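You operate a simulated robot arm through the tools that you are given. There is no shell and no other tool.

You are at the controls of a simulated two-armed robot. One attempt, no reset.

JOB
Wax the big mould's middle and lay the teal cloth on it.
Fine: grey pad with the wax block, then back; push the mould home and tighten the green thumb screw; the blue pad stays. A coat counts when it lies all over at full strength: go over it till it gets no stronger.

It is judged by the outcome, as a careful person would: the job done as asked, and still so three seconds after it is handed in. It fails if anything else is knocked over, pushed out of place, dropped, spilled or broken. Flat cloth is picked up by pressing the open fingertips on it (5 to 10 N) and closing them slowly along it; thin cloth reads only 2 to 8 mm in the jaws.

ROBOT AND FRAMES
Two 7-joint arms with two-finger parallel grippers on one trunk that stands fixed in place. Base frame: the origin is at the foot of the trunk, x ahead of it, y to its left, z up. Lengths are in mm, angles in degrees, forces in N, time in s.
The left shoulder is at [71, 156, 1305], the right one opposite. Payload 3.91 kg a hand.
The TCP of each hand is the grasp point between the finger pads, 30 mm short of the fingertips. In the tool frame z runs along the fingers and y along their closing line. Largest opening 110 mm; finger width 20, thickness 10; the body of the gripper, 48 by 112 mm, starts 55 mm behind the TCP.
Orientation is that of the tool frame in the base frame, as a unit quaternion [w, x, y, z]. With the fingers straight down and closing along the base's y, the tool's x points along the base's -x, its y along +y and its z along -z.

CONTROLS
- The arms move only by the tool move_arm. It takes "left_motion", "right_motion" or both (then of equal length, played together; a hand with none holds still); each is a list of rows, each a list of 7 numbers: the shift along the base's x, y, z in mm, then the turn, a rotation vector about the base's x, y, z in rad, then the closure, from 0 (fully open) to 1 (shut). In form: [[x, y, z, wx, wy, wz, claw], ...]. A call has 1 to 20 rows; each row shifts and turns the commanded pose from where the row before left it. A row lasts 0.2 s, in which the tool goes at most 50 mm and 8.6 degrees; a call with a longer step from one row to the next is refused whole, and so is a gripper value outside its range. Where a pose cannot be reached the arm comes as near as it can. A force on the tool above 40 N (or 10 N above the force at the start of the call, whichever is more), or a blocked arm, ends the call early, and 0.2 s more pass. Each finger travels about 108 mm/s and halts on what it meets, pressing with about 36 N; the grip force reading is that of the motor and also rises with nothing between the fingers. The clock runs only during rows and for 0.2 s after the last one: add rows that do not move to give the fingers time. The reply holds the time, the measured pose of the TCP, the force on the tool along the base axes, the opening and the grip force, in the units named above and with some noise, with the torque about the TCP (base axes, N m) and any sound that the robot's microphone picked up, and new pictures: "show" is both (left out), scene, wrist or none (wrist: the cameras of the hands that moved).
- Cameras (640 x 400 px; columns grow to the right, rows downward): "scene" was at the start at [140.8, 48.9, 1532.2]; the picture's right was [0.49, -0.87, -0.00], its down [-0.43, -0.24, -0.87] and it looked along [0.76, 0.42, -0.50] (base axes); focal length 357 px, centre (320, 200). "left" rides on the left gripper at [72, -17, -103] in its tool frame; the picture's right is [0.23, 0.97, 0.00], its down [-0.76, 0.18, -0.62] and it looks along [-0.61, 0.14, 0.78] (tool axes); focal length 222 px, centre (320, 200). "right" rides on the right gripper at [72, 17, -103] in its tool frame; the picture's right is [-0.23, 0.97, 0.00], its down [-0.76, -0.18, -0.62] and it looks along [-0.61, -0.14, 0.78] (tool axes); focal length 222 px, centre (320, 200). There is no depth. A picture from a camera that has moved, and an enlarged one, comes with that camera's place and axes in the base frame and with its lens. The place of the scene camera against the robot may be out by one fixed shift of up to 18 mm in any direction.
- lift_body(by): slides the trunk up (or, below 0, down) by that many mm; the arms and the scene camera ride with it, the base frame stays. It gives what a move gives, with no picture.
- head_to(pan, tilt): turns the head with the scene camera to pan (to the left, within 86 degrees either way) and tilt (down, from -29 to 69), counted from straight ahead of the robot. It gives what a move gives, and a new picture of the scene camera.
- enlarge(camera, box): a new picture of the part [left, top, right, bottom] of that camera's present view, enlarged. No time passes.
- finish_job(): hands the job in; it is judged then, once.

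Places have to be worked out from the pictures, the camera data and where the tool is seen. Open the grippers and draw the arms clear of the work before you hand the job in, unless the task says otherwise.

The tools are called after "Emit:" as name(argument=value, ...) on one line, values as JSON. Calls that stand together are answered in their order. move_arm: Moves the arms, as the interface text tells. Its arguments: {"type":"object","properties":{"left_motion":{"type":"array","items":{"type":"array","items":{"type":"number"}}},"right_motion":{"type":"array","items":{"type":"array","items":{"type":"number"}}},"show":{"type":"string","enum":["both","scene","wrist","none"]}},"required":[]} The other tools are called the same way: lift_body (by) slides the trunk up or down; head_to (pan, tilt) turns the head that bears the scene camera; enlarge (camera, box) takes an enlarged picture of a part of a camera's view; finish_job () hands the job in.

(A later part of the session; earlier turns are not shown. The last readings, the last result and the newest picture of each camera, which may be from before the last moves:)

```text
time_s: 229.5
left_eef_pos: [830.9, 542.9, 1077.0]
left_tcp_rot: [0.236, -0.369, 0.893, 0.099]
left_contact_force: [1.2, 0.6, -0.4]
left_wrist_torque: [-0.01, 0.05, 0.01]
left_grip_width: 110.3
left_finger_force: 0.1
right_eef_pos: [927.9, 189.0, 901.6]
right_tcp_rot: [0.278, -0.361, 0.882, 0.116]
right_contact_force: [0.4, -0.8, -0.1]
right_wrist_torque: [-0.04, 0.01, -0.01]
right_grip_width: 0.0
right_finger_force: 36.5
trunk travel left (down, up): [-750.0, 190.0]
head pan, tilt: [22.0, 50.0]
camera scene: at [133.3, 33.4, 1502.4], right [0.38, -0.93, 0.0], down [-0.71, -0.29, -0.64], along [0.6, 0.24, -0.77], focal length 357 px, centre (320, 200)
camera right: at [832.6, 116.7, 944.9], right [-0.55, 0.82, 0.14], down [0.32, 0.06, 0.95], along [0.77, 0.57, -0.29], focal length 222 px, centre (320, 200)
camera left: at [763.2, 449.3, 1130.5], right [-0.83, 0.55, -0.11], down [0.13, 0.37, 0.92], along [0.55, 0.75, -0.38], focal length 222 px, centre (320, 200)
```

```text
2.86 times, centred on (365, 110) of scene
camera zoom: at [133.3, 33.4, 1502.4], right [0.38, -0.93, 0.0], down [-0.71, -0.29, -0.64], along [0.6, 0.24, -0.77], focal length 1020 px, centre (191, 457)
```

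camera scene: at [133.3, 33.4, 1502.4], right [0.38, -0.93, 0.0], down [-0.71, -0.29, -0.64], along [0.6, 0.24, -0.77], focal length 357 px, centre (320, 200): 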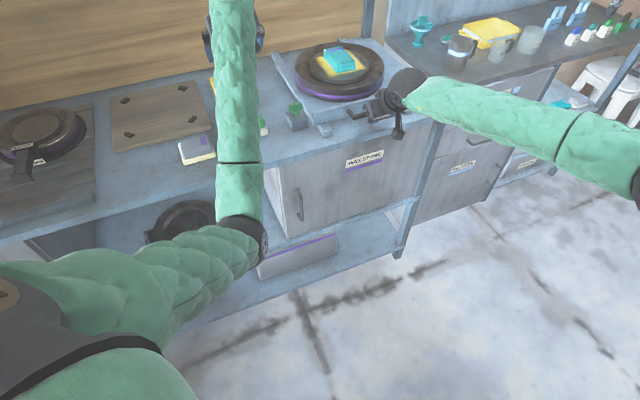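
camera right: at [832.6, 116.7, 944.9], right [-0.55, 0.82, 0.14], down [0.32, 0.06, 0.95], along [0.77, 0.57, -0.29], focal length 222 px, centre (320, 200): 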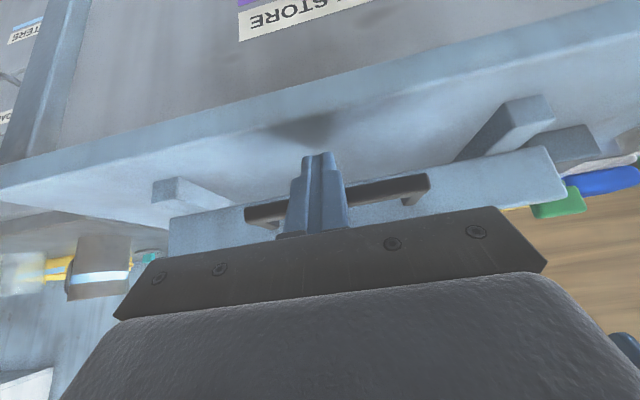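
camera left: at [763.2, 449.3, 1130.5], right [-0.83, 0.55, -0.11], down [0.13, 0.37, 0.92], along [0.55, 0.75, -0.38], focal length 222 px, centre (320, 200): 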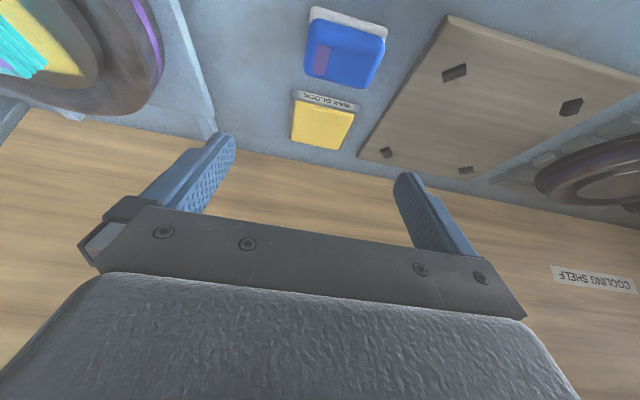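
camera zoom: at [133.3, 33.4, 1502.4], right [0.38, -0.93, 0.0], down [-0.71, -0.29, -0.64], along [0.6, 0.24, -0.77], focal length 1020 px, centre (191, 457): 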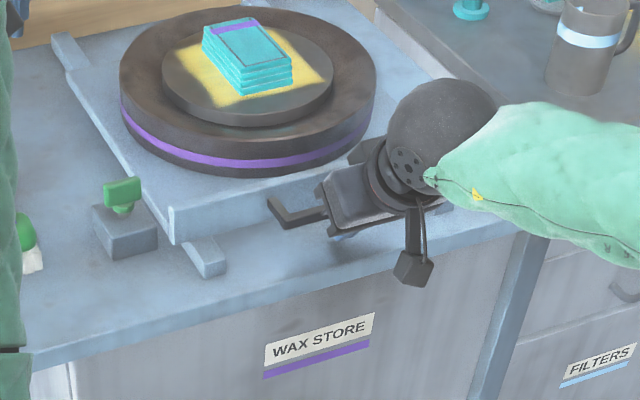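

Smooth. About 83 mm to go; I add a little more tilt for reach and keep pushing.

Emit:
move_arm(right_motion=[[4, 4, 0, 0.0432, -0.0432, 0, 1], [4, 4, 0, 0.0432, -0.0432, 0, 1], [5, 5, 0, 0, 0, 0, 1], [5, 5, 0, 0, 0, 0, 1], [5, 5, 0, 0, 0, 0, 1], [5, 5, 0, 0, 0, 0, 1], [5, 5, 0, 0, 0, 0, 1], [5, 5, 0, 0, 0, 0, 1], [4, 4, 0, 0, 0, 0, 1], [4, 4, 0, 0, 0, 0, 1], [0, 0, 0, 0, 0, 0, 1]], show="both")

Emit:
enlarge(camera="scene", box=[250, 20, 440, 160])

```text
time_s: 231.9
left_eef_pos: [831.0, 541.7, 1076.3]
left_tcp_rot: [0.236, -0.37, 0.893, 0.099]
left_contact_force: [-0.3, 0.2, 0.6]
left_wrist_torque: [0.01, -0.01, 0.0]
left_grip_width: 110.1
left_finger_force: 0.1
right_eef_pos: [974.1, 234.2, 902.8]
right_tcp_rot: [0.33, -0.355, 0.863, 0.139]
right_contact_force: [-0.2, -0.4, 0.1]
right_wrist_torque: [-0.03, 0.01, 0.0]
right_grip_width: 0.1
right_finger_force: 35.9
trunk travel left (down, up): [-750.0, 190.0]
head pan, tilt: [22.0, 50.0]
camera scene: at [133.2, 33.4, 1502.4], right [0.38, -0.93, 0.0], down [-0.71, -0.29, -0.64], along [0.6, 0.24, -0.77], focal length 357 px, centre (320, 200)
camera right: at [875.5, 160.0, 930.1], right [-0.57, 0.81, 0.16], down [0.23, -0.03, 0.97], along [0.79, 0.59, -0.18], focal length 222 px, centre (320, 200)
```

scene: 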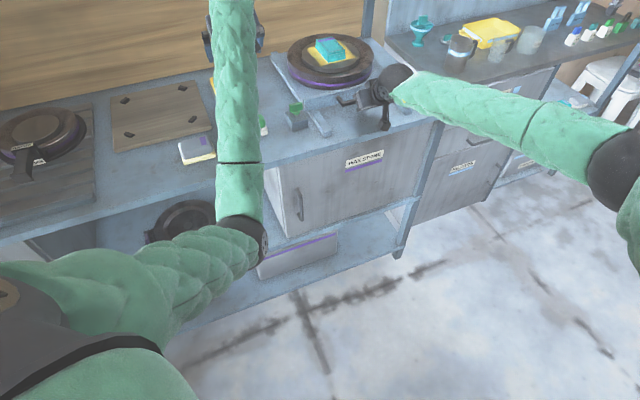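
right: 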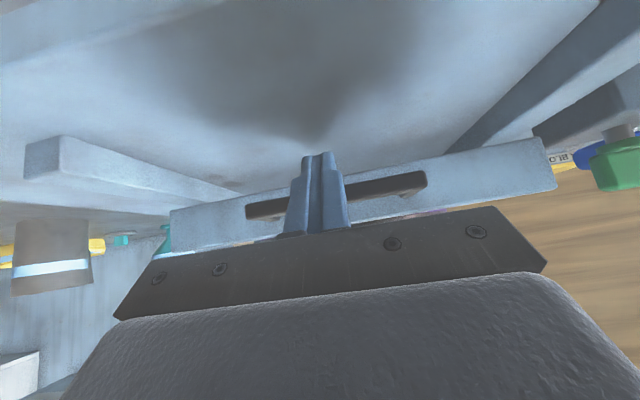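

```text
2.86 times, centred on (345, 90) of scene
camera zoom: at [133.2, 33.4, 1502.4], right [0.38, -0.93, 0.0], down [-0.71, -0.29, -0.64], along [0.6, 0.24, -0.77], focal length 1020 px, centre (249, 514)
```

zoom: 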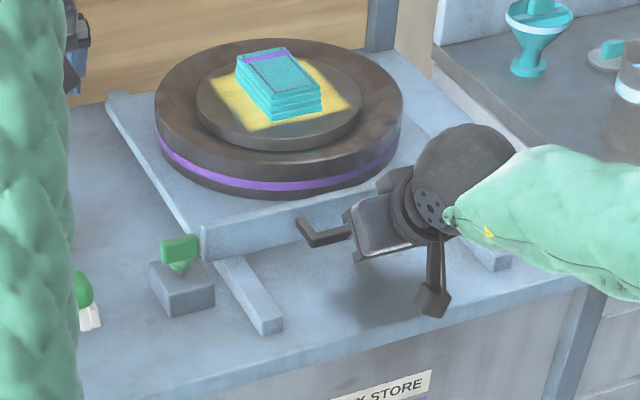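

Nearly there. I continue in smaller steps to find the hard stop.

Emit:
move_arm(right_motion=[[3, 3, 0, 0.03, -0.03, 0, 1], [3, 3, 0, 0.03, -0.03, 0, 1], [3, 3, 0, 0, 0, 0, 1], [3, 3, 0, 0, 0, 0, 1], [3, 3, 0, 0, 0, 0, 1], [2, 2, 0, 0, 0, 0, 1], [2, 2, 0, 0, 0, 0, 1], [2, 2, 0, 0, 0, 0, 1], [2, 2, 0, 0, 0, 0, 1], [0, 0, 0, 0, 0, 0, 1]], show="both")

Emit:
enlarge(camera="scene", box=[250, 20, 440, 160])

```text
time_s: 234.1
left_eef_pos: [832.1, 543.2, 1077.6]
left_tcp_rot: [0.236, -0.37, 0.893, 0.1]
left_contact_force: [-0.6, -0.4, 0.8]
left_wrist_torque: [-0.02, -0.04, 0.01]
left_grip_width: 110.1
left_finger_force: 0.0
right_eef_pos: [997.3, 257.7, 902.0]
right_tcp_rot: [0.367, -0.349, 0.848, 0.155]
right_contact_force: [0.0, -0.8, 0.2]
right_wrist_torque: [0.02, -0.02, 0.01]
right_grip_width: 0.0
right_finger_force: 35.9
trunk travel left (down, up): [-750.0, 190.0]
head pan, tilt: [22.0, 50.0]
camera scene: at [133.3, 33.5, 1502.4], right [0.38, -0.93, 0.0], down [-0.71, -0.29, -0.64], along [0.6, 0.24, -0.77], focal length 357 px, centre (320, 200)
camera right: at [897.2, 181.7, 919.6], right [-0.58, 0.8, 0.17], down [0.18, -0.08, 0.98], along [0.8, 0.59, -0.09], focal length 222 px, centre (320, 200)
```

scene: 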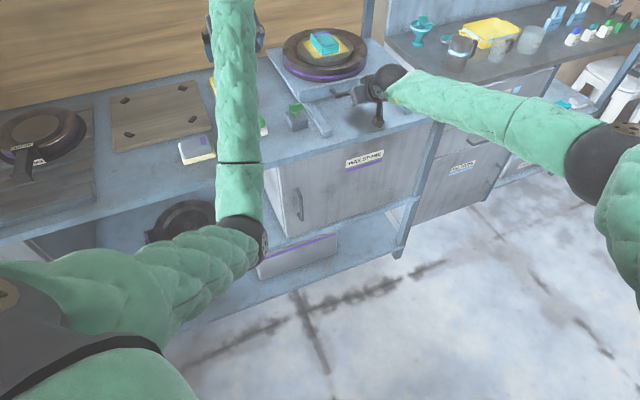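
right: 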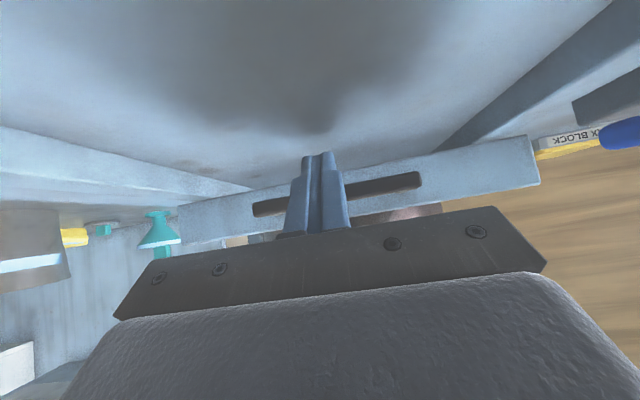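

```text
2.86 times, centred on (345, 90) of scene
camera zoom: at [133.3, 33.5, 1502.4], right [0.38, -0.93, 0.0], down [-0.71, -0.29, -0.64], along [0.6, 0.24, -0.77], focal length 1020 px, centre (249, 514)
```

zoom: 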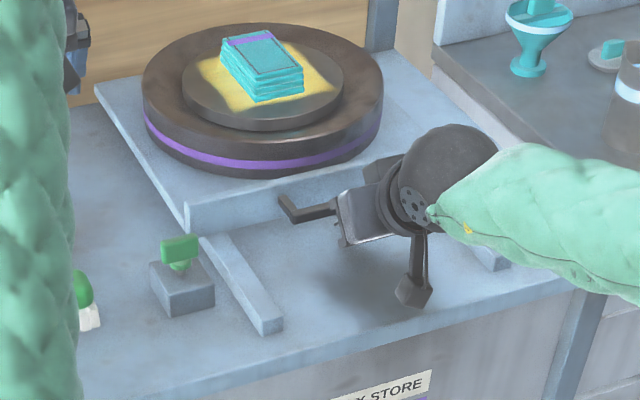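

Still no resistance. I go on in 2 mm-per-axis steps.

Emit:
move_arm(right_motion=[[2, 2, 0, 0, 0, 0, 1], [2, 2, 0, 0, 0, 0, 1], [2, 2, 0, 0, 0, 0, 1], [2, 2, 0, 0, 0, 0, 1], [2, 2, 0, 0, 0, 0, 1], [2, 2, 0, 0, 0, 0, 1], [0, 0, 0, 0, 0, 0, 1]], show="both")

Emit:
enlarge(camera="scene", box=[250, 20, 440, 160])

```text
time_s: 235.7
left_eef_pos: [832.2, 543.6, 1076.6]
left_tcp_rot: [0.237, -0.369, 0.893, 0.099]
left_contact_force: [0.7, 0.8, -0.4]
left_wrist_torque: [-0.01, 0.02, -0.01]
left_grip_width: 110.0
left_finger_force: 0.0
right_eef_pos: [1007.6, 267.6, 896.8]
right_tcp_rot: [0.364, -0.349, 0.85, 0.154]
right_contact_force: [-7.1, -11.1, -5.7]
right_wrist_torque: [-0.17, 0.13, -0.02]
right_grip_width: 0.0
right_finger_force: 36.1
trunk travel left (down, up): [-750.0, 190.0]
head pan, tilt: [22.0, 50.0]
stopped in row 7 (right hand): the force on the tool passed its limit at 42 N (the readings are from after the stop); the commanded pose is now the measured one
camera scene: at [133.3, 33.6, 1502.6], right [0.38, -0.93, 0.0], down [-0.71, -0.29, -0.64], along [0.6, 0.24, -0.77], focal length 357 px, centre (320, 200)
camera right: at [908.0, 191.8, 916.0], right [-0.57, 0.8, 0.17], down [0.18, -0.08, 0.98], along [0.8, 0.59, -0.1], focal length 222 px, centre (320, 200)
```

scene: 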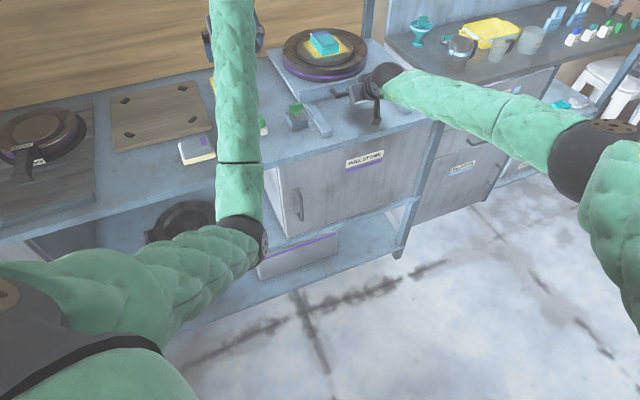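
right: 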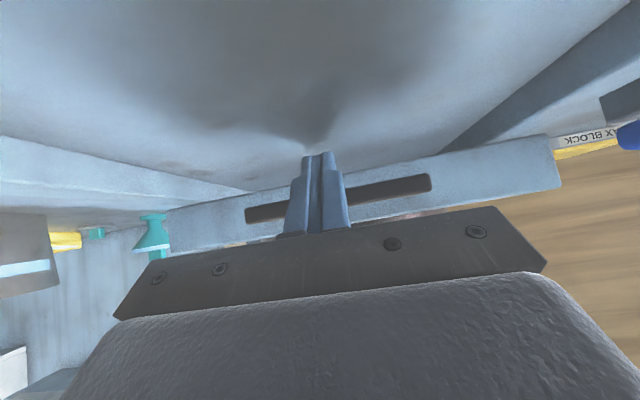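

```text
2.86 times, centred on (345, 90) of scene
camera zoom: at [133.3, 33.6, 1502.6], right [0.38, -0.93, 0.0], down [-0.71, -0.29, -0.64], along [0.6, 0.24, -0.77], focal length 1020 px, centre (249, 514)
```

zoom: 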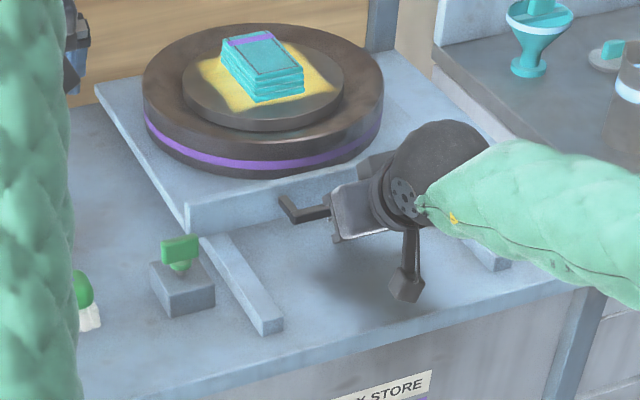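

That's the hard stop: 42 N, with the tray unmoved between the last two views. The mould is home. I back the right fingers straight off the bar and check the tray doesn't follow.

Emit:
move_arm(right_motion=[[-3, -3, 0, 0, 0, 0, 1], [-6, -6, 0, 0, 0, 0, 1], [-10, -10, 0, 0, 0, 0, 1], [-15, -15, 0, 0, 0, 0, 1], [-20, -20, 0, 0, 0, 0, 1], [-20, -20, 10, 0, 0, 0, 1], [-20, -20, 20, 0, 0, 0, 1], [-20, -20, 30, 0, 0, 0, 1], [0, 0, 0, 0, 0, 0, 1]], show="both")

Emit:
enlarge(camera="scene", box=[250, 20, 440, 160])

```text
time_s: 237.7
left_eef_pos: [833.3, 544.2, 1075.7]
left_tcp_rot: [0.236, -0.37, 0.893, 0.1]
left_contact_force: [0.0, 0.8, -1.5]
left_wrist_torque: [-0.01, -0.03, -0.01]
left_grip_width: 109.6
left_finger_force: 0.0
right_eef_pos: [893.8, 151.5, 958.9]
right_tcp_rot: [0.363, -0.349, 0.85, 0.154]
right_contact_force: [0.6, 0.9, 0.8]
right_wrist_torque: [-0.02, 0.01, 0.02]
right_grip_width: 0.2
right_finger_force: 35.3
trunk travel left (down, up): [-750.0, 190.0]
head pan, tilt: [22.0, 50.0]
camera scene: at [134.1, 34.6, 1502.2], right [0.38, -0.93, 0.0], down [-0.71, -0.29, -0.64], along [0.59, 0.24, -0.77], focal length 357 px, centre (320, 200)
camera right: at [794.1, 77.1, 975.9], right [-0.57, 0.8, 0.17], down [0.18, -0.08, 0.98], along [0.8, 0.59, -0.1], focal length 222 px, centre (320, 200)
```

scene: 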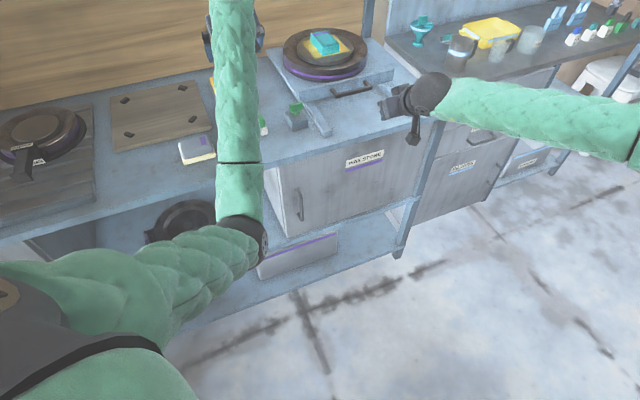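
right: 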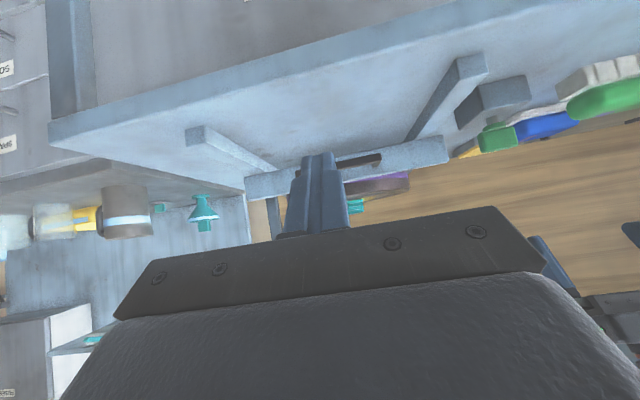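

```text
2.86 times, centred on (345, 90) of scene
camera zoom: at [134.1, 34.6, 1502.2], right [0.38, -0.93, 0.0], down [-0.71, -0.29, -0.64], along [0.59, 0.24, -0.77], focal length 1020 px, centre (249, 514)
```

zoom: 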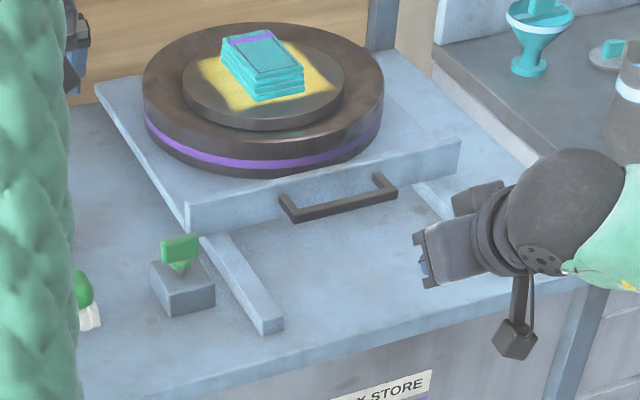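

The tray stays home after the fingers leave. Now the green thumb screw: I retract the right hand, and bring the left hand upright above the screw for a look.

Emit:
move_arm(left_motion=[[8, -28, -13, -0.0926, 0.0926, 0, 0], [8, -28, -13, -0.0926, 0.0926, 0, 0], [8, -28, -13, -0.0926, 0.0926, 0, 0], [8, -28, -13, -0.0926, 0.0926, 0, 0], [8, -27, -10, 0, 0, 0, 0], [0, 0, 0, 0, 0, 0, 0]], right_motion=[[-20, -25, 15, 0, 0, 0, 1], [-20, -25, 15, 0, 0, 0, 1], [-20, -25, 15, 0, 0, 0, 1], [-20, -25, 15, 0, 0, 0, 1], [-20, -25, 15, 0, 0, 0, 1], [0, 0, 0, 0, 0, 0, 1]], show="both")

Emit:
enlarge(camera="left", box=[240, 70, 400, 200])

Emit:
enlarge(camera="scene", box=[270, 80, 350, 140])

```text
time_s: 239.1
left_eef_pos: [870.6, 405.5, 1014.8]
left_tcp_rot: [-0.004, -0.382, 0.924, 0.0]
left_contact_force: [-0.3, 0.6, -0.8]
left_wrist_torque: [-0.02, 0.01, 0.0]
left_grip_width: 110.1
left_finger_force: 0.0
right_eef_pos: [794.6, 28.3, 1034.2]
right_tcp_rot: [0.363, -0.35, 0.85, 0.154]
right_contact_force: [1.0, -0.7, -1.2]
right_wrist_torque: [-0.01, -0.01, -0.01]
right_grip_width: 0.1
right_finger_force: 36.0
trunk travel left (down, up): [-750.0, 190.0]
head pan, tilt: [22.0, 50.0]
camera scene: at [133.9, 34.5, 1502.3], right [0.37, -0.93, 0.0], down [-0.71, -0.29, -0.64], along [0.6, 0.24, -0.77], focal length 357 px, centre (320, 200)
camera right: at [694.8, -47.2, 1052.1], right [-0.57, 0.8, 0.17], down [0.18, -0.08, 0.98], along [0.8, 0.59, -0.1], focal length 222 px, centre (320, 200)
camera left: at [832.9, 341.3, 1117.7], right [-0.85, 0.53, 0.0], down [0.42, 0.67, 0.62], along [0.32, 0.53, -0.79], focal length 222 px, centre (320, 200)
```

scene: 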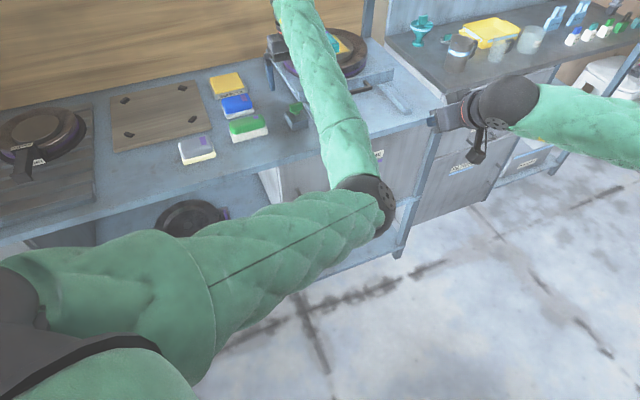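
right: 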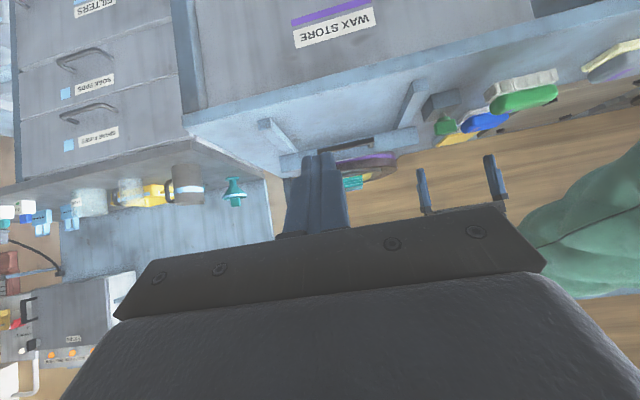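
left: 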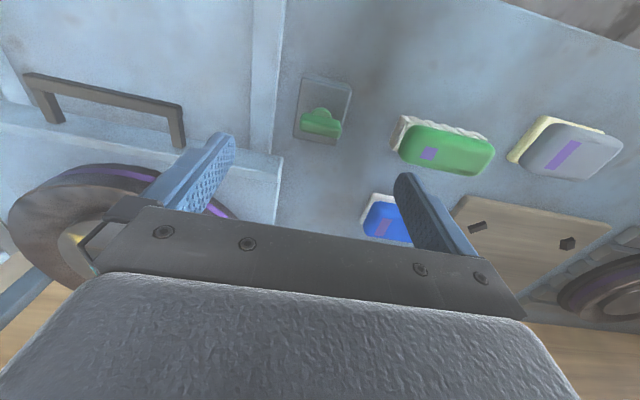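

```text
3.08 times, centred on (320, 135) of left
camera zoom: at [832.9, 341.3, 1117.7], right [-0.85, 0.53, 0.0], down [0.42, 0.67, 0.62], along [0.32, 0.53, -0.79], focal length 684 px, centre (320, 400)
```

zoom: 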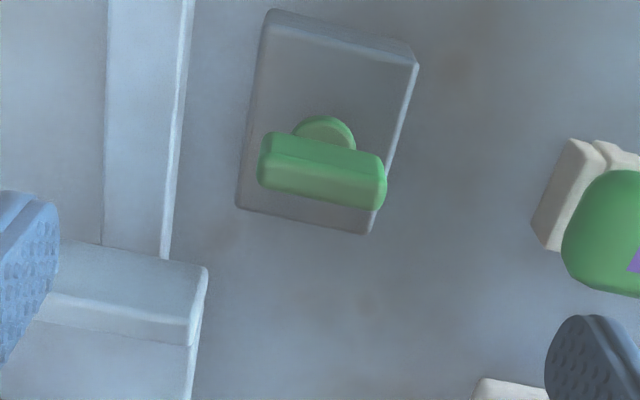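

```text
6.67 times, centred on (310, 110) of scene
camera zoom: at [133.9, 34.5, 1502.3], right [0.37, -0.93, 0.0], down [-0.71, -0.29, -0.64], along [0.6, 0.24, -0.77], focal length 2381 px, centre (387, 800)
```

zoom: 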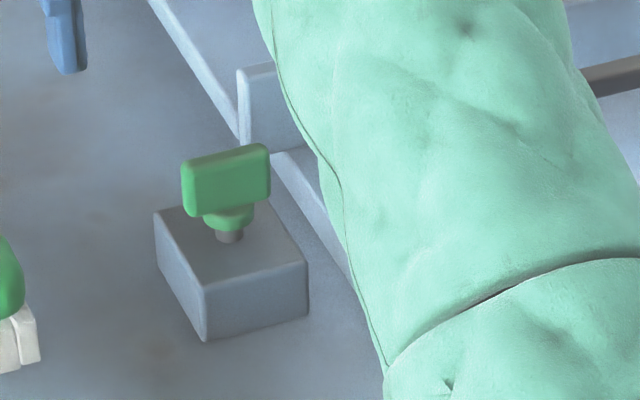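

The wing is a flat plate with its long axis along the bench, so I need the fingers closing along the bench normal (yaw −45°), then turn clockwise seen from above. To keep the elbow out, I go there by tilting, turning while tilted, and untilting, well above the bench.

Emit:
move_arm(left_motion=[[-5, 5, 30, 0.0987, -0.0987, 0, 0], [-5, 5, 30, 0.0987, -0.0987, 0, 0], [-5, 5, 20, 0.0987, -0.0987, 0, 0], [-5, 5, 0, 0.0987, -0.0987, 0, 0], [-5, 5, 0, 0.0987, -0.0987, 0, 0], [0, 0, 0, 0, 0, -0.1428, 0], [0, 0, 0, 0, 0, -0.1428, 0], [0, 0, 0, 0, 0, -0.1428, 0], [0, 0, 0, 0, 0, -0.1428, 0], [0, 0, 0, 0, 0, -0.1428, 0], [0, 0, 0, 0, 0, -0.1428, 0], [0, 0, 0, 0, 0, -0.1428, 0], [0, 0, 0, 0, 0, -0.1428, 0], [0, 0, 0, 0, 0, -0.1428, 0], [0, 0, 0, 0, 0, -0.1428, 0], [0, 0, 0, 0, 0, -0.1428, 0], [0, 0, 0, 0, 0, 0, 0]], show="scene")

```text
time_s: 242.7
left_eef_pos: [847.3, 427.7, 1096.1]
left_tcp_rot: [0.314, 0.361, 0.869, -0.129]
left_contact_force: [0.0, -0.4, -1.2]
left_wrist_torque: [0.01, 0.0, -0.01]
left_grip_width: 110.2
left_finger_force: 0.1
right_eef_pos: [794.5, 26.7, 1034.7]
right_tcp_rot: [0.365, -0.348, 0.85, 0.153]
right_contact_force: [0.1, 0.2, 0.4]
right_wrist_torque: [-0.02, 0.0, 0.0]
right_grip_width: 0.0
right_finger_force: 35.8
trunk travel left (down, up): [-750.0, 190.0]
head pan, tilt: [22.0, 50.0]
camera scene: at [133.2, 32.6, 1502.4], right [0.37, -0.93, 0.0], down [-0.71, -0.29, -0.64], along [0.6, 0.24, -0.77], focal length 357 px, centre (320, 200)
```

scene: 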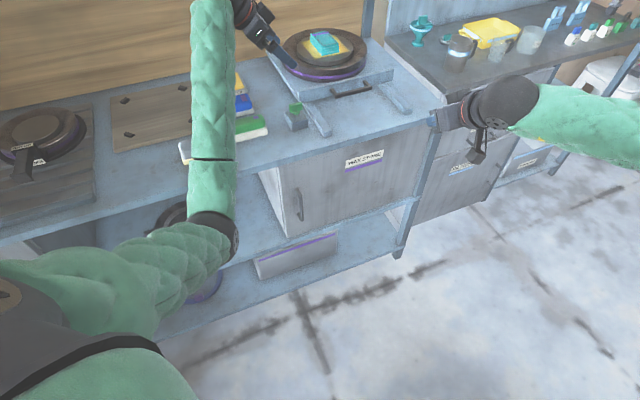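

The elbow is back out to the left. I untilt the tool to vertical at this yaw and come over the screw.

Emit:
move_arm(left_motion=[[4, -3, 0, 0.0987, 0.0987, 0, 0], [5, -4, 0, 0.0987, 0.0987, 0, 0], [5, -4, -10, 0.0987, 0.0987, 0, 0], [5, -4, -15, 0.0987, 0.0987, 0, 0], [5, -4, -20, 0.0987, 0.0987, 0, 0], [4, -3, -30, 0, 0, 0, 0.3], [0, 0, 0, 0, 0, 0, 0.5], [0, 0, 0, 0, 0, 0, 0.5]], show="both")

Emit:
enlarge(camera="left", box=[200, 60, 440, 220])

```text
time_s: 244.5
left_eef_pos: [875.0, 406.2, 1019.3]
left_tcp_rot: [-0.003, 0.383, 0.924, 0.002]
left_contact_force: [-0.2, -0.1, 0.1]
left_wrist_torque: [0.0, -0.02, 0.0]
left_grip_width: 55.3
left_finger_force: 0.1
right_eef_pos: [793.9, 27.4, 1034.8]
right_tcp_rot: [0.364, -0.349, 0.85, 0.154]
right_contact_force: [0.2, 0.4, -0.1]
right_wrist_torque: [0.0, -0.04, 0.0]
right_grip_width: 0.1
right_finger_force: 35.8
trunk travel left (down, up): [-750.0, 190.0]
head pan, tilt: [22.0, 50.0]
camera scene: at [133.4, 33.6, 1502.3], right [0.38, -0.93, 0.0], down [-0.71, -0.29, -0.64], along [0.6, 0.24, -0.77], focal length 357 px, centre (320, 200)
camera left: at [812.4, 444.7, 1123.4], right [0.53, 0.85, 0.0], down [0.67, -0.42, 0.62], along [0.53, -0.33, -0.79], focal length 222 px, centre (320, 200)
```

scene: 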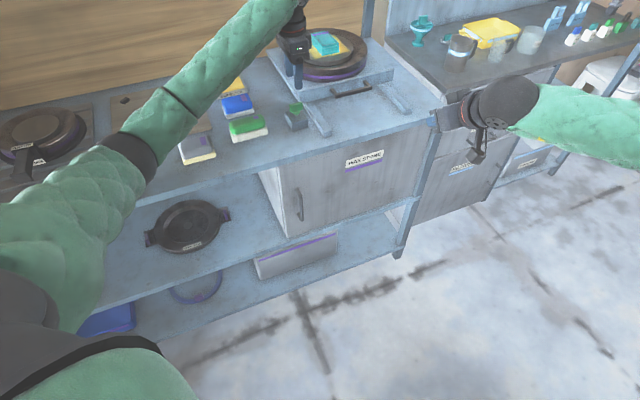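
left: 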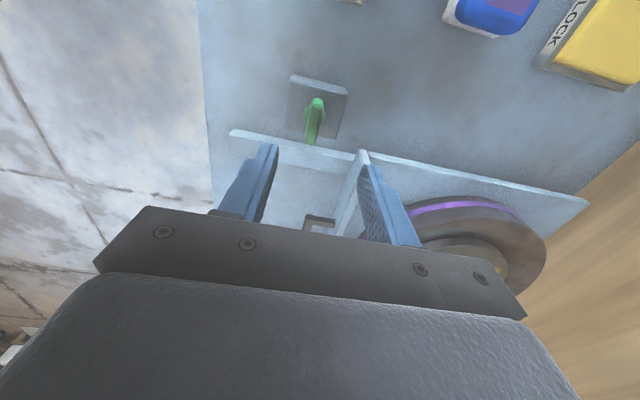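

```text
2.50 times, centred on (320, 140) of left
camera zoom: at [812.4, 444.7, 1123.4], right [0.53, 0.85, 0.0], down [0.67, -0.42, 0.62], along [0.53, -0.33, -0.79], focal length 555 px, centre (320, 350)
```

zoom: 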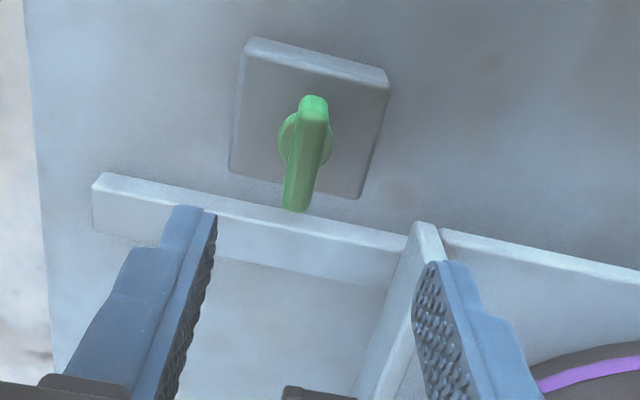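

A clean view from above: the screw axis is at about (870, 402.5), wing top at z≈928, and the tray's front lip is right behind. I centre the fingers over the wing with a 40 mm gap and go down so the tips overlap it by ~20 mm.

Emit:
move_arm(left_motion=[[-5, -4, -20, 0, 0, 0, 0.62], [0, 0, -25, 0, 0, 0, 0.62], [0, 0, -20, 0, 0, 0, 0.62], [0, 0, 0, 0, 0, 0, 0.62]], show="both")

Emit:
enlarge(camera="left", box=[220, 80, 420, 220])

Emit:
enlarge(camera="scene", box=[255, 70, 355, 145])

```text
time_s: 245.5
left_eef_pos: [869.9, 401.5, 955.8]
left_tcp_rot: [-0.002, 0.383, 0.924, 0.001]
left_contact_force: [0.3, 0.5, 0.4]
left_wrist_torque: [0.0, 0.0, -0.01]
left_grip_width: 42.0
left_finger_force: 0.1
right_eef_pos: [794.1, 27.1, 1034.4]
right_tcp_rot: [0.364, -0.349, 0.85, 0.154]
right_contact_force: [0.4, -0.3, 0.4]
right_wrist_torque: [0.0, 0.0, 0.02]
right_grip_width: 0.0
right_finger_force: 35.9
trunk travel left (down, up): [-750.0, 190.0]
head pan, tilt: [22.0, 50.0]
camera scene: at [133.1, 33.4, 1502.4], right [0.38, -0.93, 0.0], down [-0.71, -0.29, -0.64], along [0.6, 0.24, -0.77], focal length 357 px, centre (320, 200)
camera left: at [806.8, 440.5, 1059.1], right [0.53, 0.85, 0.0], down [0.66, -0.42, 0.62], along [0.53, -0.33, -0.78], focal length 222 px, centre (320, 200)
```

scene: 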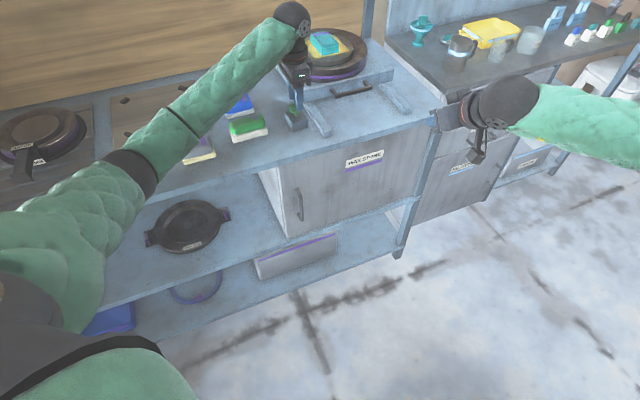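
left: 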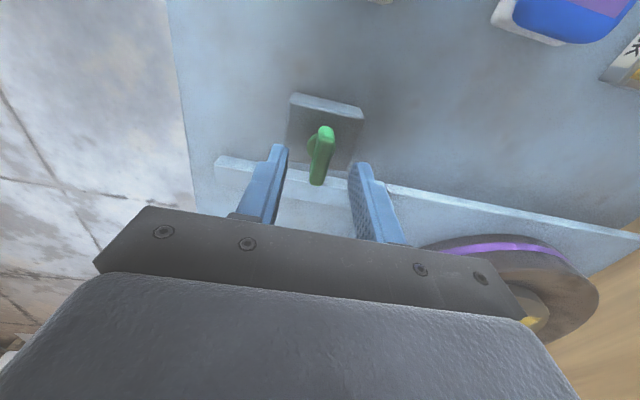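

```text
2.86 times, centred on (320, 150) of left
camera zoom: at [806.8, 440.5, 1059.1], right [0.53, 0.85, 0.0], down [0.66, -0.42, 0.62], along [0.53, -0.33, -0.78], focal length 635 px, centre (320, 343)
```

zoom: 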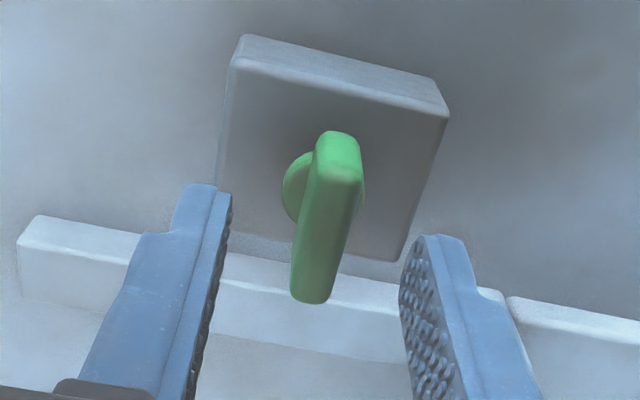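

```text
5.33 times, centred on (305, 108) of scene
camera zoom: at [133.1, 33.4, 1502.4], right [0.38, -0.93, 0.0], down [-0.71, -0.29, -0.64], along [0.6, 0.24, -0.77], focal length 1905 px, centre (400, 693)
```

zoom: 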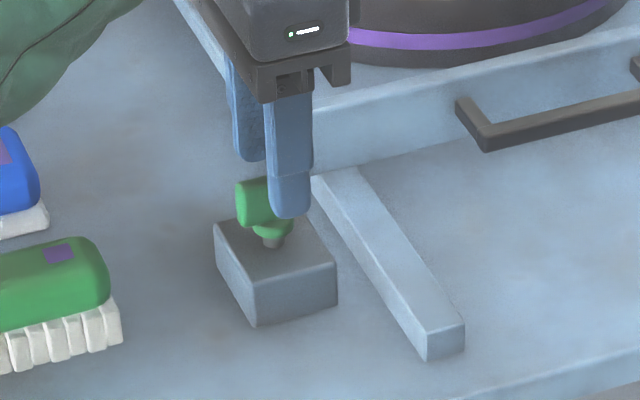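

Centred on the wing within 2 mm. I go down another 20 mm and close on it gently.

Emit:
move_arm(left_motion=[[-0.5, 1.5, -8, 0, 0, 0, 0.62], [0, 0, -8, 0, 0, 0, 0.62], [0, 0, -4, 0, 0, 0, 0.62], [0, 0, 0, 0, 0, 0, 0.7], [0, 0, 0, 0, 0, 0, 0.78], [0, 0, 0, 0, 0, 0, 0.84], [0, 0, 0, 0, 0, 0, 0.9], [0, 0, 0, 0, 0, 0, 1], [0, 0, 0, 0, 0, 0, 1]], show="both")

Emit:
enlarge(camera="scene", box=[255, 70, 355, 145])

```text
time_s: 247.5
left_eef_pos: [869.1, 403.4, 935.7]
left_tcp_rot: [-0.002, 0.383, 0.924, 0.002]
left_contact_force: [-2.4, 0.1, -1.2]
left_wrist_torque: [0.05, 0.13, -0.01]
left_grip_width: 21.9
left_finger_force: 45.3
right_eef_pos: [794.8, 28.3, 1034.9]
right_tcp_rot: [0.364, -0.348, 0.85, 0.154]
right_contact_force: [-0.3, 0.6, 0.8]
right_wrist_torque: [0.01, 0.03, 0.02]
right_grip_width: 0.0
right_finger_force: 36.1
trunk travel left (down, up): [-750.0, 190.0]
head pan, tilt: [22.0, 50.0]
camera scene: at [133.2, 33.6, 1502.3], right [0.38, -0.93, 0.0], down [-0.71, -0.29, -0.64], along [0.6, 0.24, -0.77], focal length 357 px, centre (320, 200)
camera left: at [806.1, 442.6, 1038.6], right [0.53, 0.85, 0.0], down [0.67, -0.42, 0.62], along [0.53, -0.33, -0.79], focal length 222 px, centre (320, 200)
```

scene: 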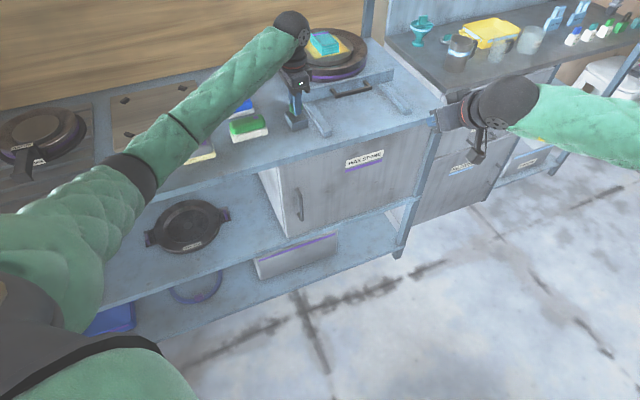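
left: 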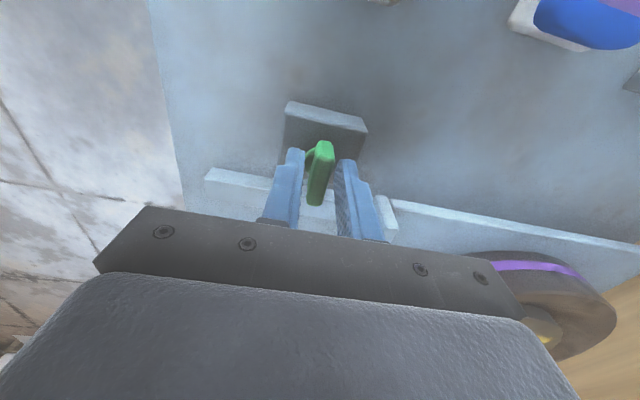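

```text
5.33 times, centred on (305, 108) of scene
camera zoom: at [133.2, 33.6, 1502.3], right [0.38, -0.93, 0.0], down [-0.71, -0.29, -0.64], along [0.6, 0.24, -0.77], focal length 1905 px, centre (400, 693)
```

zoom: 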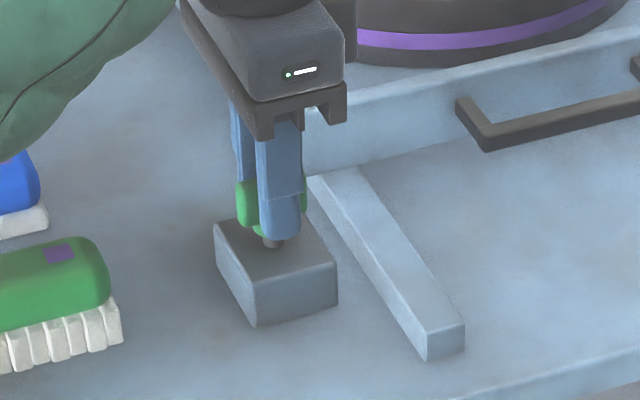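

The tips closed on the round collar (21.9 mm) below the wing. I open, rise 10 mm, and close on the wing itself.

Emit:
move_arm(left_motion=[[0, 0, 0, 0, 0, 0, 0.75], [0, 0, 0, 0, 0, 0, 0.64], [0, 0, 10, 0, 0, 0, 0.64], [0, 0, 0, 0, 0, 0, 0.75], [0, 0, 0, 0, 0, 0, 0.84], [0, 0, 0, 0, 0, 0, 0.9], [0, 0, 0, 0, 0, 0, 1], [0, 0, 0, 0, 0, 0, 1]], show="both")

Emit:
enlarge(camera="left", box=[220, 80, 420, 220])

```text
time_s: 249.3
left_eef_pos: [868.3, 403.3, 944.7]
left_tcp_rot: [-0.002, 0.383, 0.924, 0.002]
left_contact_force: [-0.4, 0.9, 1.0]
left_wrist_torque: [-0.13, 0.09, 0.0]
left_grip_width: 11.1
left_finger_force: 45.5
right_eef_pos: [794.8, 28.2, 1034.6]
right_tcp_rot: [0.365, -0.348, 0.85, 0.153]
right_contact_force: [-0.6, -0.2, -1.0]
right_wrist_torque: [0.01, -0.01, -0.01]
right_grip_width: 0.0
right_finger_force: 35.7
trunk travel left (down, up): [-750.0, 190.0]
head pan, tilt: [22.0, 50.0]
camera scene: at [133.2, 33.4, 1502.4], right [0.38, -0.93, 0.0], down [-0.71, -0.29, -0.64], along [0.6, 0.24, -0.77], focal length 357 px, centre (320, 200)
camera left: at [806.1, 442.4, 1048.6], right [0.53, 0.85, 0.0], down [0.66, -0.42, 0.62], along [0.53, -0.33, -0.78], focal length 222 px, centre (320, 200)
```

scene: 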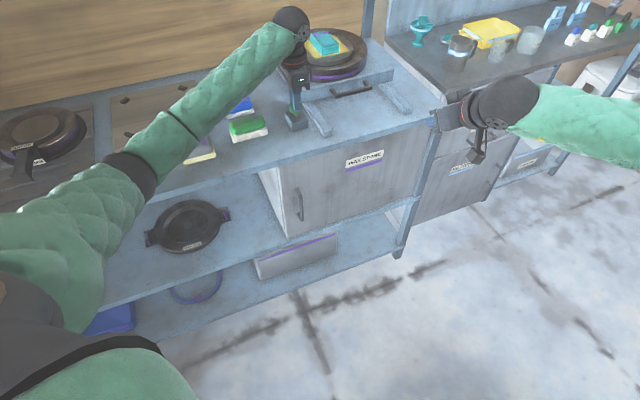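
left: 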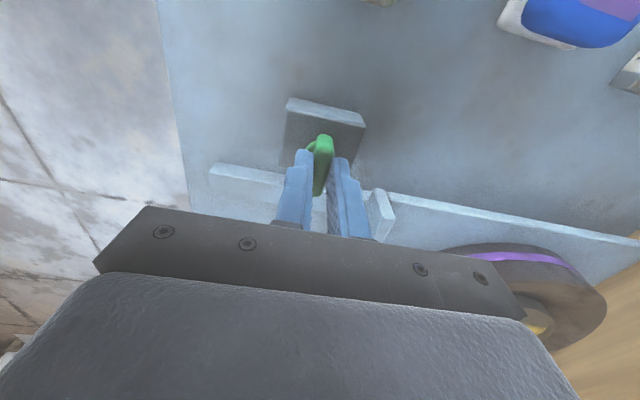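

```text
2.86 times, centred on (320, 150) of left
camera zoom: at [806.1, 442.4, 1048.6], right [0.53, 0.85, 0.0], down [0.66, -0.42, 0.62], along [0.53, -0.33, -0.78], focal length 635 px, centre (320, 343)
```

zoom: 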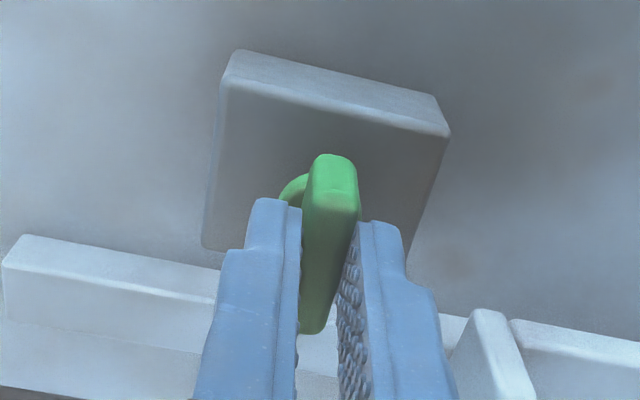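

Now the wing is gripped (11.1 mm). I turn it clockwise in small steps and watch the torque.

Emit:
move_arm(left_motion=[[0, 0, 0, 0, 0, -0.1, 1], [0, 0, 0, 0, 0, -0.1, 1], [0, 0, 0, 0, 0, -0.1, 1], [0, 0, 0, 0, 0, -0.1, 1], [0, 0, 0, 0, 0, 0, 1]], show="wrist")

Emit:
enlarge(camera="left", box=[220, 80, 420, 220])

```text
time_s: 250.5
left_eef_pos: [868.5, 404.4, 946.2]
left_tcp_rot: [-0.001, 0.56, 0.828, 0.002]
left_contact_force: [5.5, 2.7, 4.1]
left_wrist_torque: [0.85, 0.31, 0.01]
left_grip_width: 11.1
left_finger_force: 44.6
right_eef_pos: [796.6, 28.0, 1034.5]
right_tcp_rot: [0.364, -0.349, 0.85, 0.154]
right_contact_force: [0.4, -0.3, 0.4]
right_wrist_torque: [0.03, 0.0, 0.02]
right_grip_width: 0.1
right_finger_force: 36.1
trunk travel left (down, up): [-750.0, 190.0]
head pan, tilt: [22.0, 50.0]
camera left: at [826.6, 464.1, 1048.6], right [0.82, 0.57, 0.0], down [0.45, -0.64, 0.62], along [0.36, -0.51, -0.78], focal length 222 px, centre (320, 200)
```

left: 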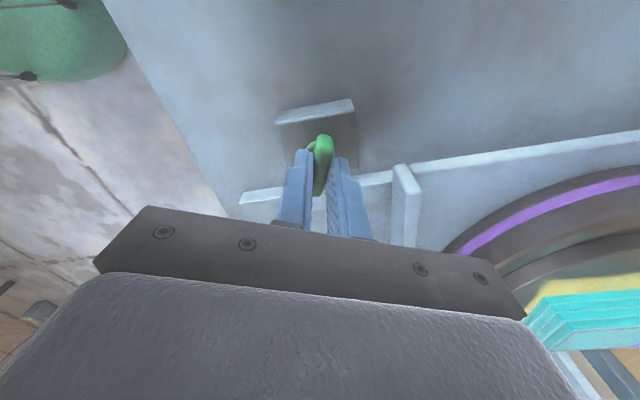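

```text
2.86 times, centred on (320, 150) of left
camera zoom: at [826.6, 464.1, 1048.6], right [0.82, 0.57, 0.0], down [0.45, -0.64, 0.62], along [0.36, -0.51, -0.78], focal length 635 px, centre (320, 343)
```

zoom: 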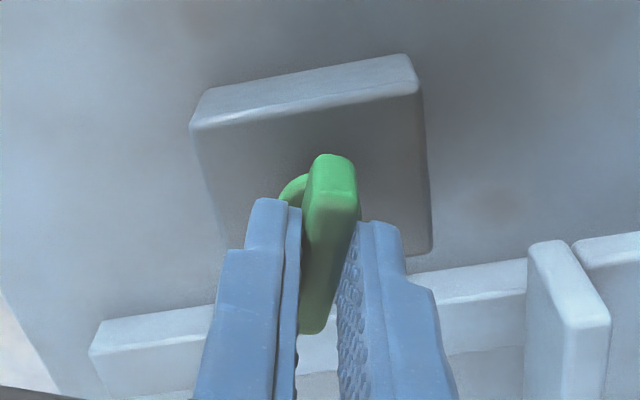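

The wing turns with the fingers, with hardly any torque so far. I keep turning clockwise.

Emit:
move_arm(left_motion=[[0, 0, 0, 0, 0, -0.12, 1], [0, 0, 0, 0, 0, -0.12, 1], [0, 0, 0, 0, 0, -0.12, 1], [0, 0, 0, 0, 0, -0.12, 1], [0, 0, 0, 0, 0, -0.12, 1], [0, 0, 0, 0, 0, 0, 1]], show="both")

Emit:
enlarge(camera="left", box=[220, 80, 420, 220])

```text
time_s: 251.9
left_eef_pos: [869.9, 403.1, 945.8]
left_tcp_rot: [0.0, 0.78, 0.626, 0.003]
left_contact_force: [16.0, 5.7, 9.9]
left_wrist_torque: [0.61, -0.25, 0.04]
left_grip_width: 10.9
left_finger_force: 44.9
right_eef_pos: [794.5, 27.9, 1033.6]
right_tcp_rot: [0.364, -0.349, 0.85, 0.153]
right_contact_force: [0.5, 0.2, -0.9]
right_wrist_torque: [0.0, -0.03, -0.01]
right_grip_width: 0.0
right_finger_force: 35.7
trunk travel left (down, up): [-750.0, 190.0]
head pan, tilt: [22.0, 50.0]
camera scene: at [133.8, 33.5, 1502.4], right [0.37, -0.93, 0.0], down [-0.71, -0.29, -0.64], along [0.6, 0.24, -0.77], focal length 357 px, centre (320, 200)
camera left: at [868.7, 477.9, 1048.6], right [1.0, 0.01, 0.0], down [0.01, -0.78, 0.62], along [0.01, -0.62, -0.78], focal length 222 px, centre (320, 200)
```

scene: 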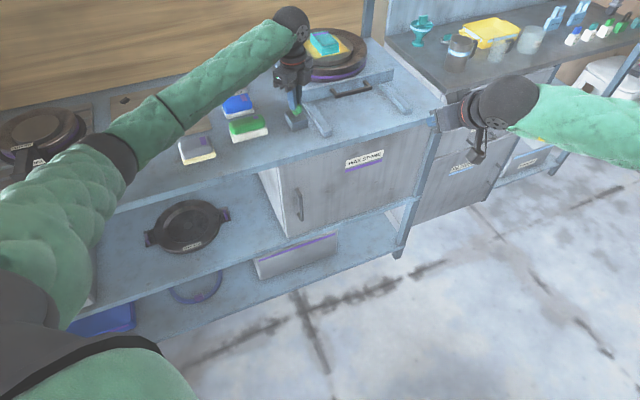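
left: 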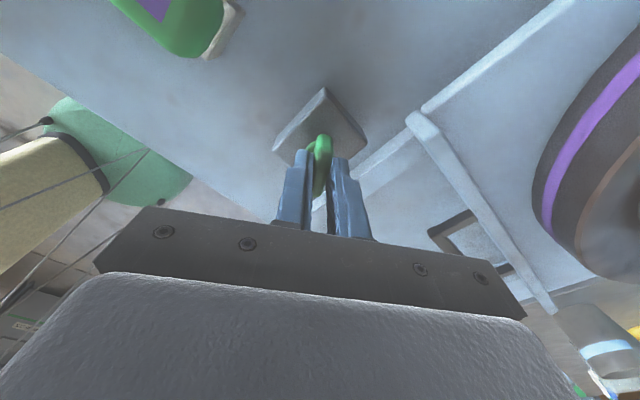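

```text
2.86 times, centred on (320, 150) of left
camera zoom: at [868.7, 477.9, 1048.6], right [1.0, 0.01, 0.0], down [0.01, -0.78, 0.62], along [0.01, -0.62, -0.78], focal length 635 px, centre (320, 343)
```

zoom: 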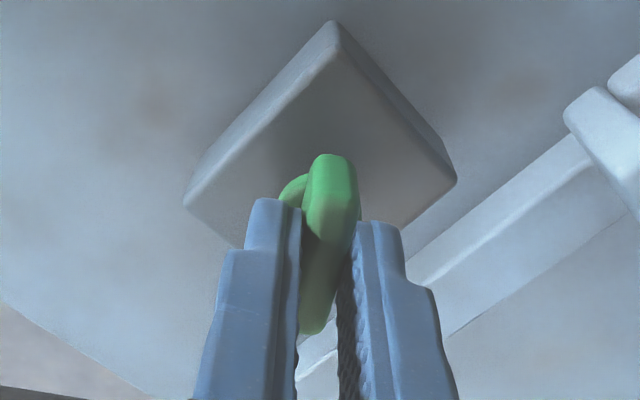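

The wing has turned about 57° with negligible torque, but there's a slight upward force. I check the stem gap under the collar to see whether it is screwing down or up.

Emit:
enlarge(camera="scene", box=[270, 85, 330, 135])

```text
8.00 times, centred on (300, 110) of scene
camera zoom: at [133.8, 33.5, 1502.4], right [0.37, -0.93, 0.0], down [-0.71, -0.29, -0.64], along [0.6, 0.24, -0.77], focal length 2857 px, centre (480, 920)
```

zoom: 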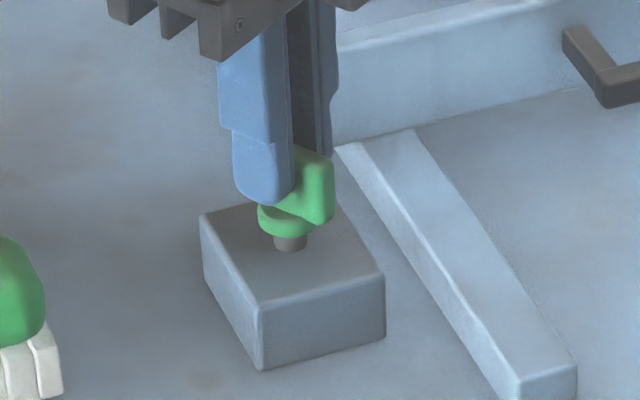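

The stem gap looks slightly shorter, so clockwise is tightening. I relieve the side load by a millimetre and keep turning.

Emit:
move_arm(left_motion=[[1, 0.3, 0.5, 0, 0, -0.12, 1], [0.3, 0, 0, 0, 0, -0.12, 1], [0, 0, 0, 0, 0, -0.12, 1], [0, 0, 0, 0, 0, -0.12, 1], [0, 0, 0, 0, 0, 0, 1]], show="wrist")

```text
time_s: 253.1
left_eef_pos: [870.4, 404.6, 945.5]
left_tcp_rot: [0.0, 0.906, 0.423, 0.002]
left_contact_force: [3.7, 0.3, 3.1]
left_wrist_torque: [0.44, -0.25, -0.02]
left_grip_width: 10.8
left_finger_force: 45.4
right_eef_pos: [795.3, 28.5, 1034.0]
right_tcp_rot: [0.365, -0.348, 0.85, 0.153]
right_contact_force: [0.5, 0.9, 0.6]
right_wrist_torque: [0.01, -0.01, -0.01]
right_grip_width: 0.3
right_finger_force: 35.8
trunk travel left (down, up): [-750.0, 190.0]
head pan, tilt: [22.0, 50.0]
camera left: at [903.6, 469.9, 1048.5], right [0.89, -0.45, 0.0], down [-0.36, -0.7, 0.62], along [-0.28, -0.55, -0.78], focal length 222 px, centre (320, 200)
```

left: 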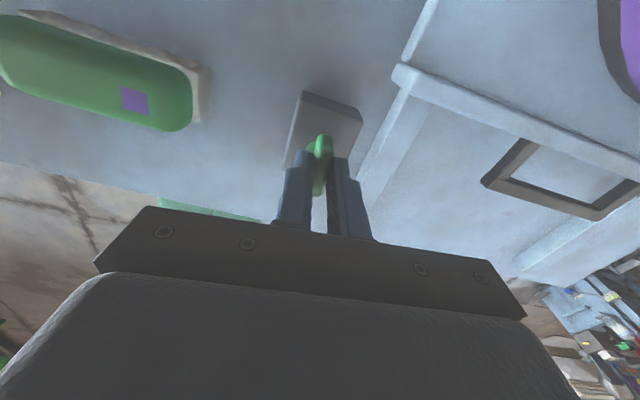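

Still turning freely (−85° so far). I continue as far as the wrist allows.

Emit:
move_arm(left_motion=[[0, 0, 0, 0, 0, -0.12, 1], [0, 0, 0, 0, 0, -0.12, 1], [0, 0, 0, 0, 0, -0.12, 1], [0, 0, 0, 0, 0, -0.12, 1], [0, 0, 0, 0, 0, 0, 1]], show="both")

```text
time_s: 254.3
left_eef_pos: [870.7, 403.5, 945.7]
left_tcp_rot: [0.0, 0.981, 0.195, 0.001]
left_contact_force: [3.0, -3.9, -0.1]
left_wrist_torque: [0.13, -0.29, 0.01]
left_grip_width: 10.8
left_finger_force: 44.7
right_eef_pos: [795.1, 27.5, 1034.3]
right_tcp_rot: [0.365, -0.348, 0.85, 0.153]
right_contact_force: [0.4, -0.2, 0.0]
right_wrist_torque: [-0.02, 0.0, -0.04]
right_grip_width: 0.0
right_finger_force: 36.1
trunk travel left (down, up): [-750.0, 190.0]
head pan, tilt: [22.0, 50.0]
camera scene: at [133.5, 33.1, 1502.3], right [0.37, -0.93, 0.0], down [-0.71, -0.29, -0.64], along [0.6, 0.24, -0.77], focal length 357 px, centre (320, 200)
camera left: at [930.7, 446.7, 1048.5], right [0.58, -0.81, 0.0], down [-0.64, -0.45, 0.62], along [-0.5, -0.36, -0.78], focal length 222 px, centre (320, 200)
```

scene: 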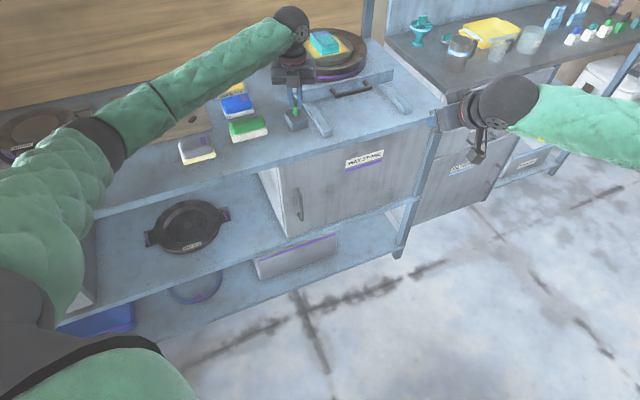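
left: 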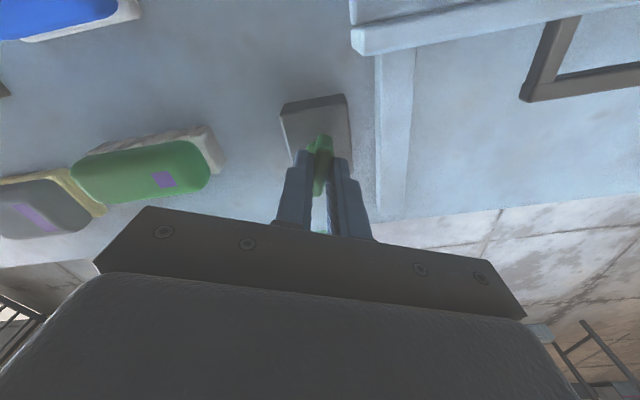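

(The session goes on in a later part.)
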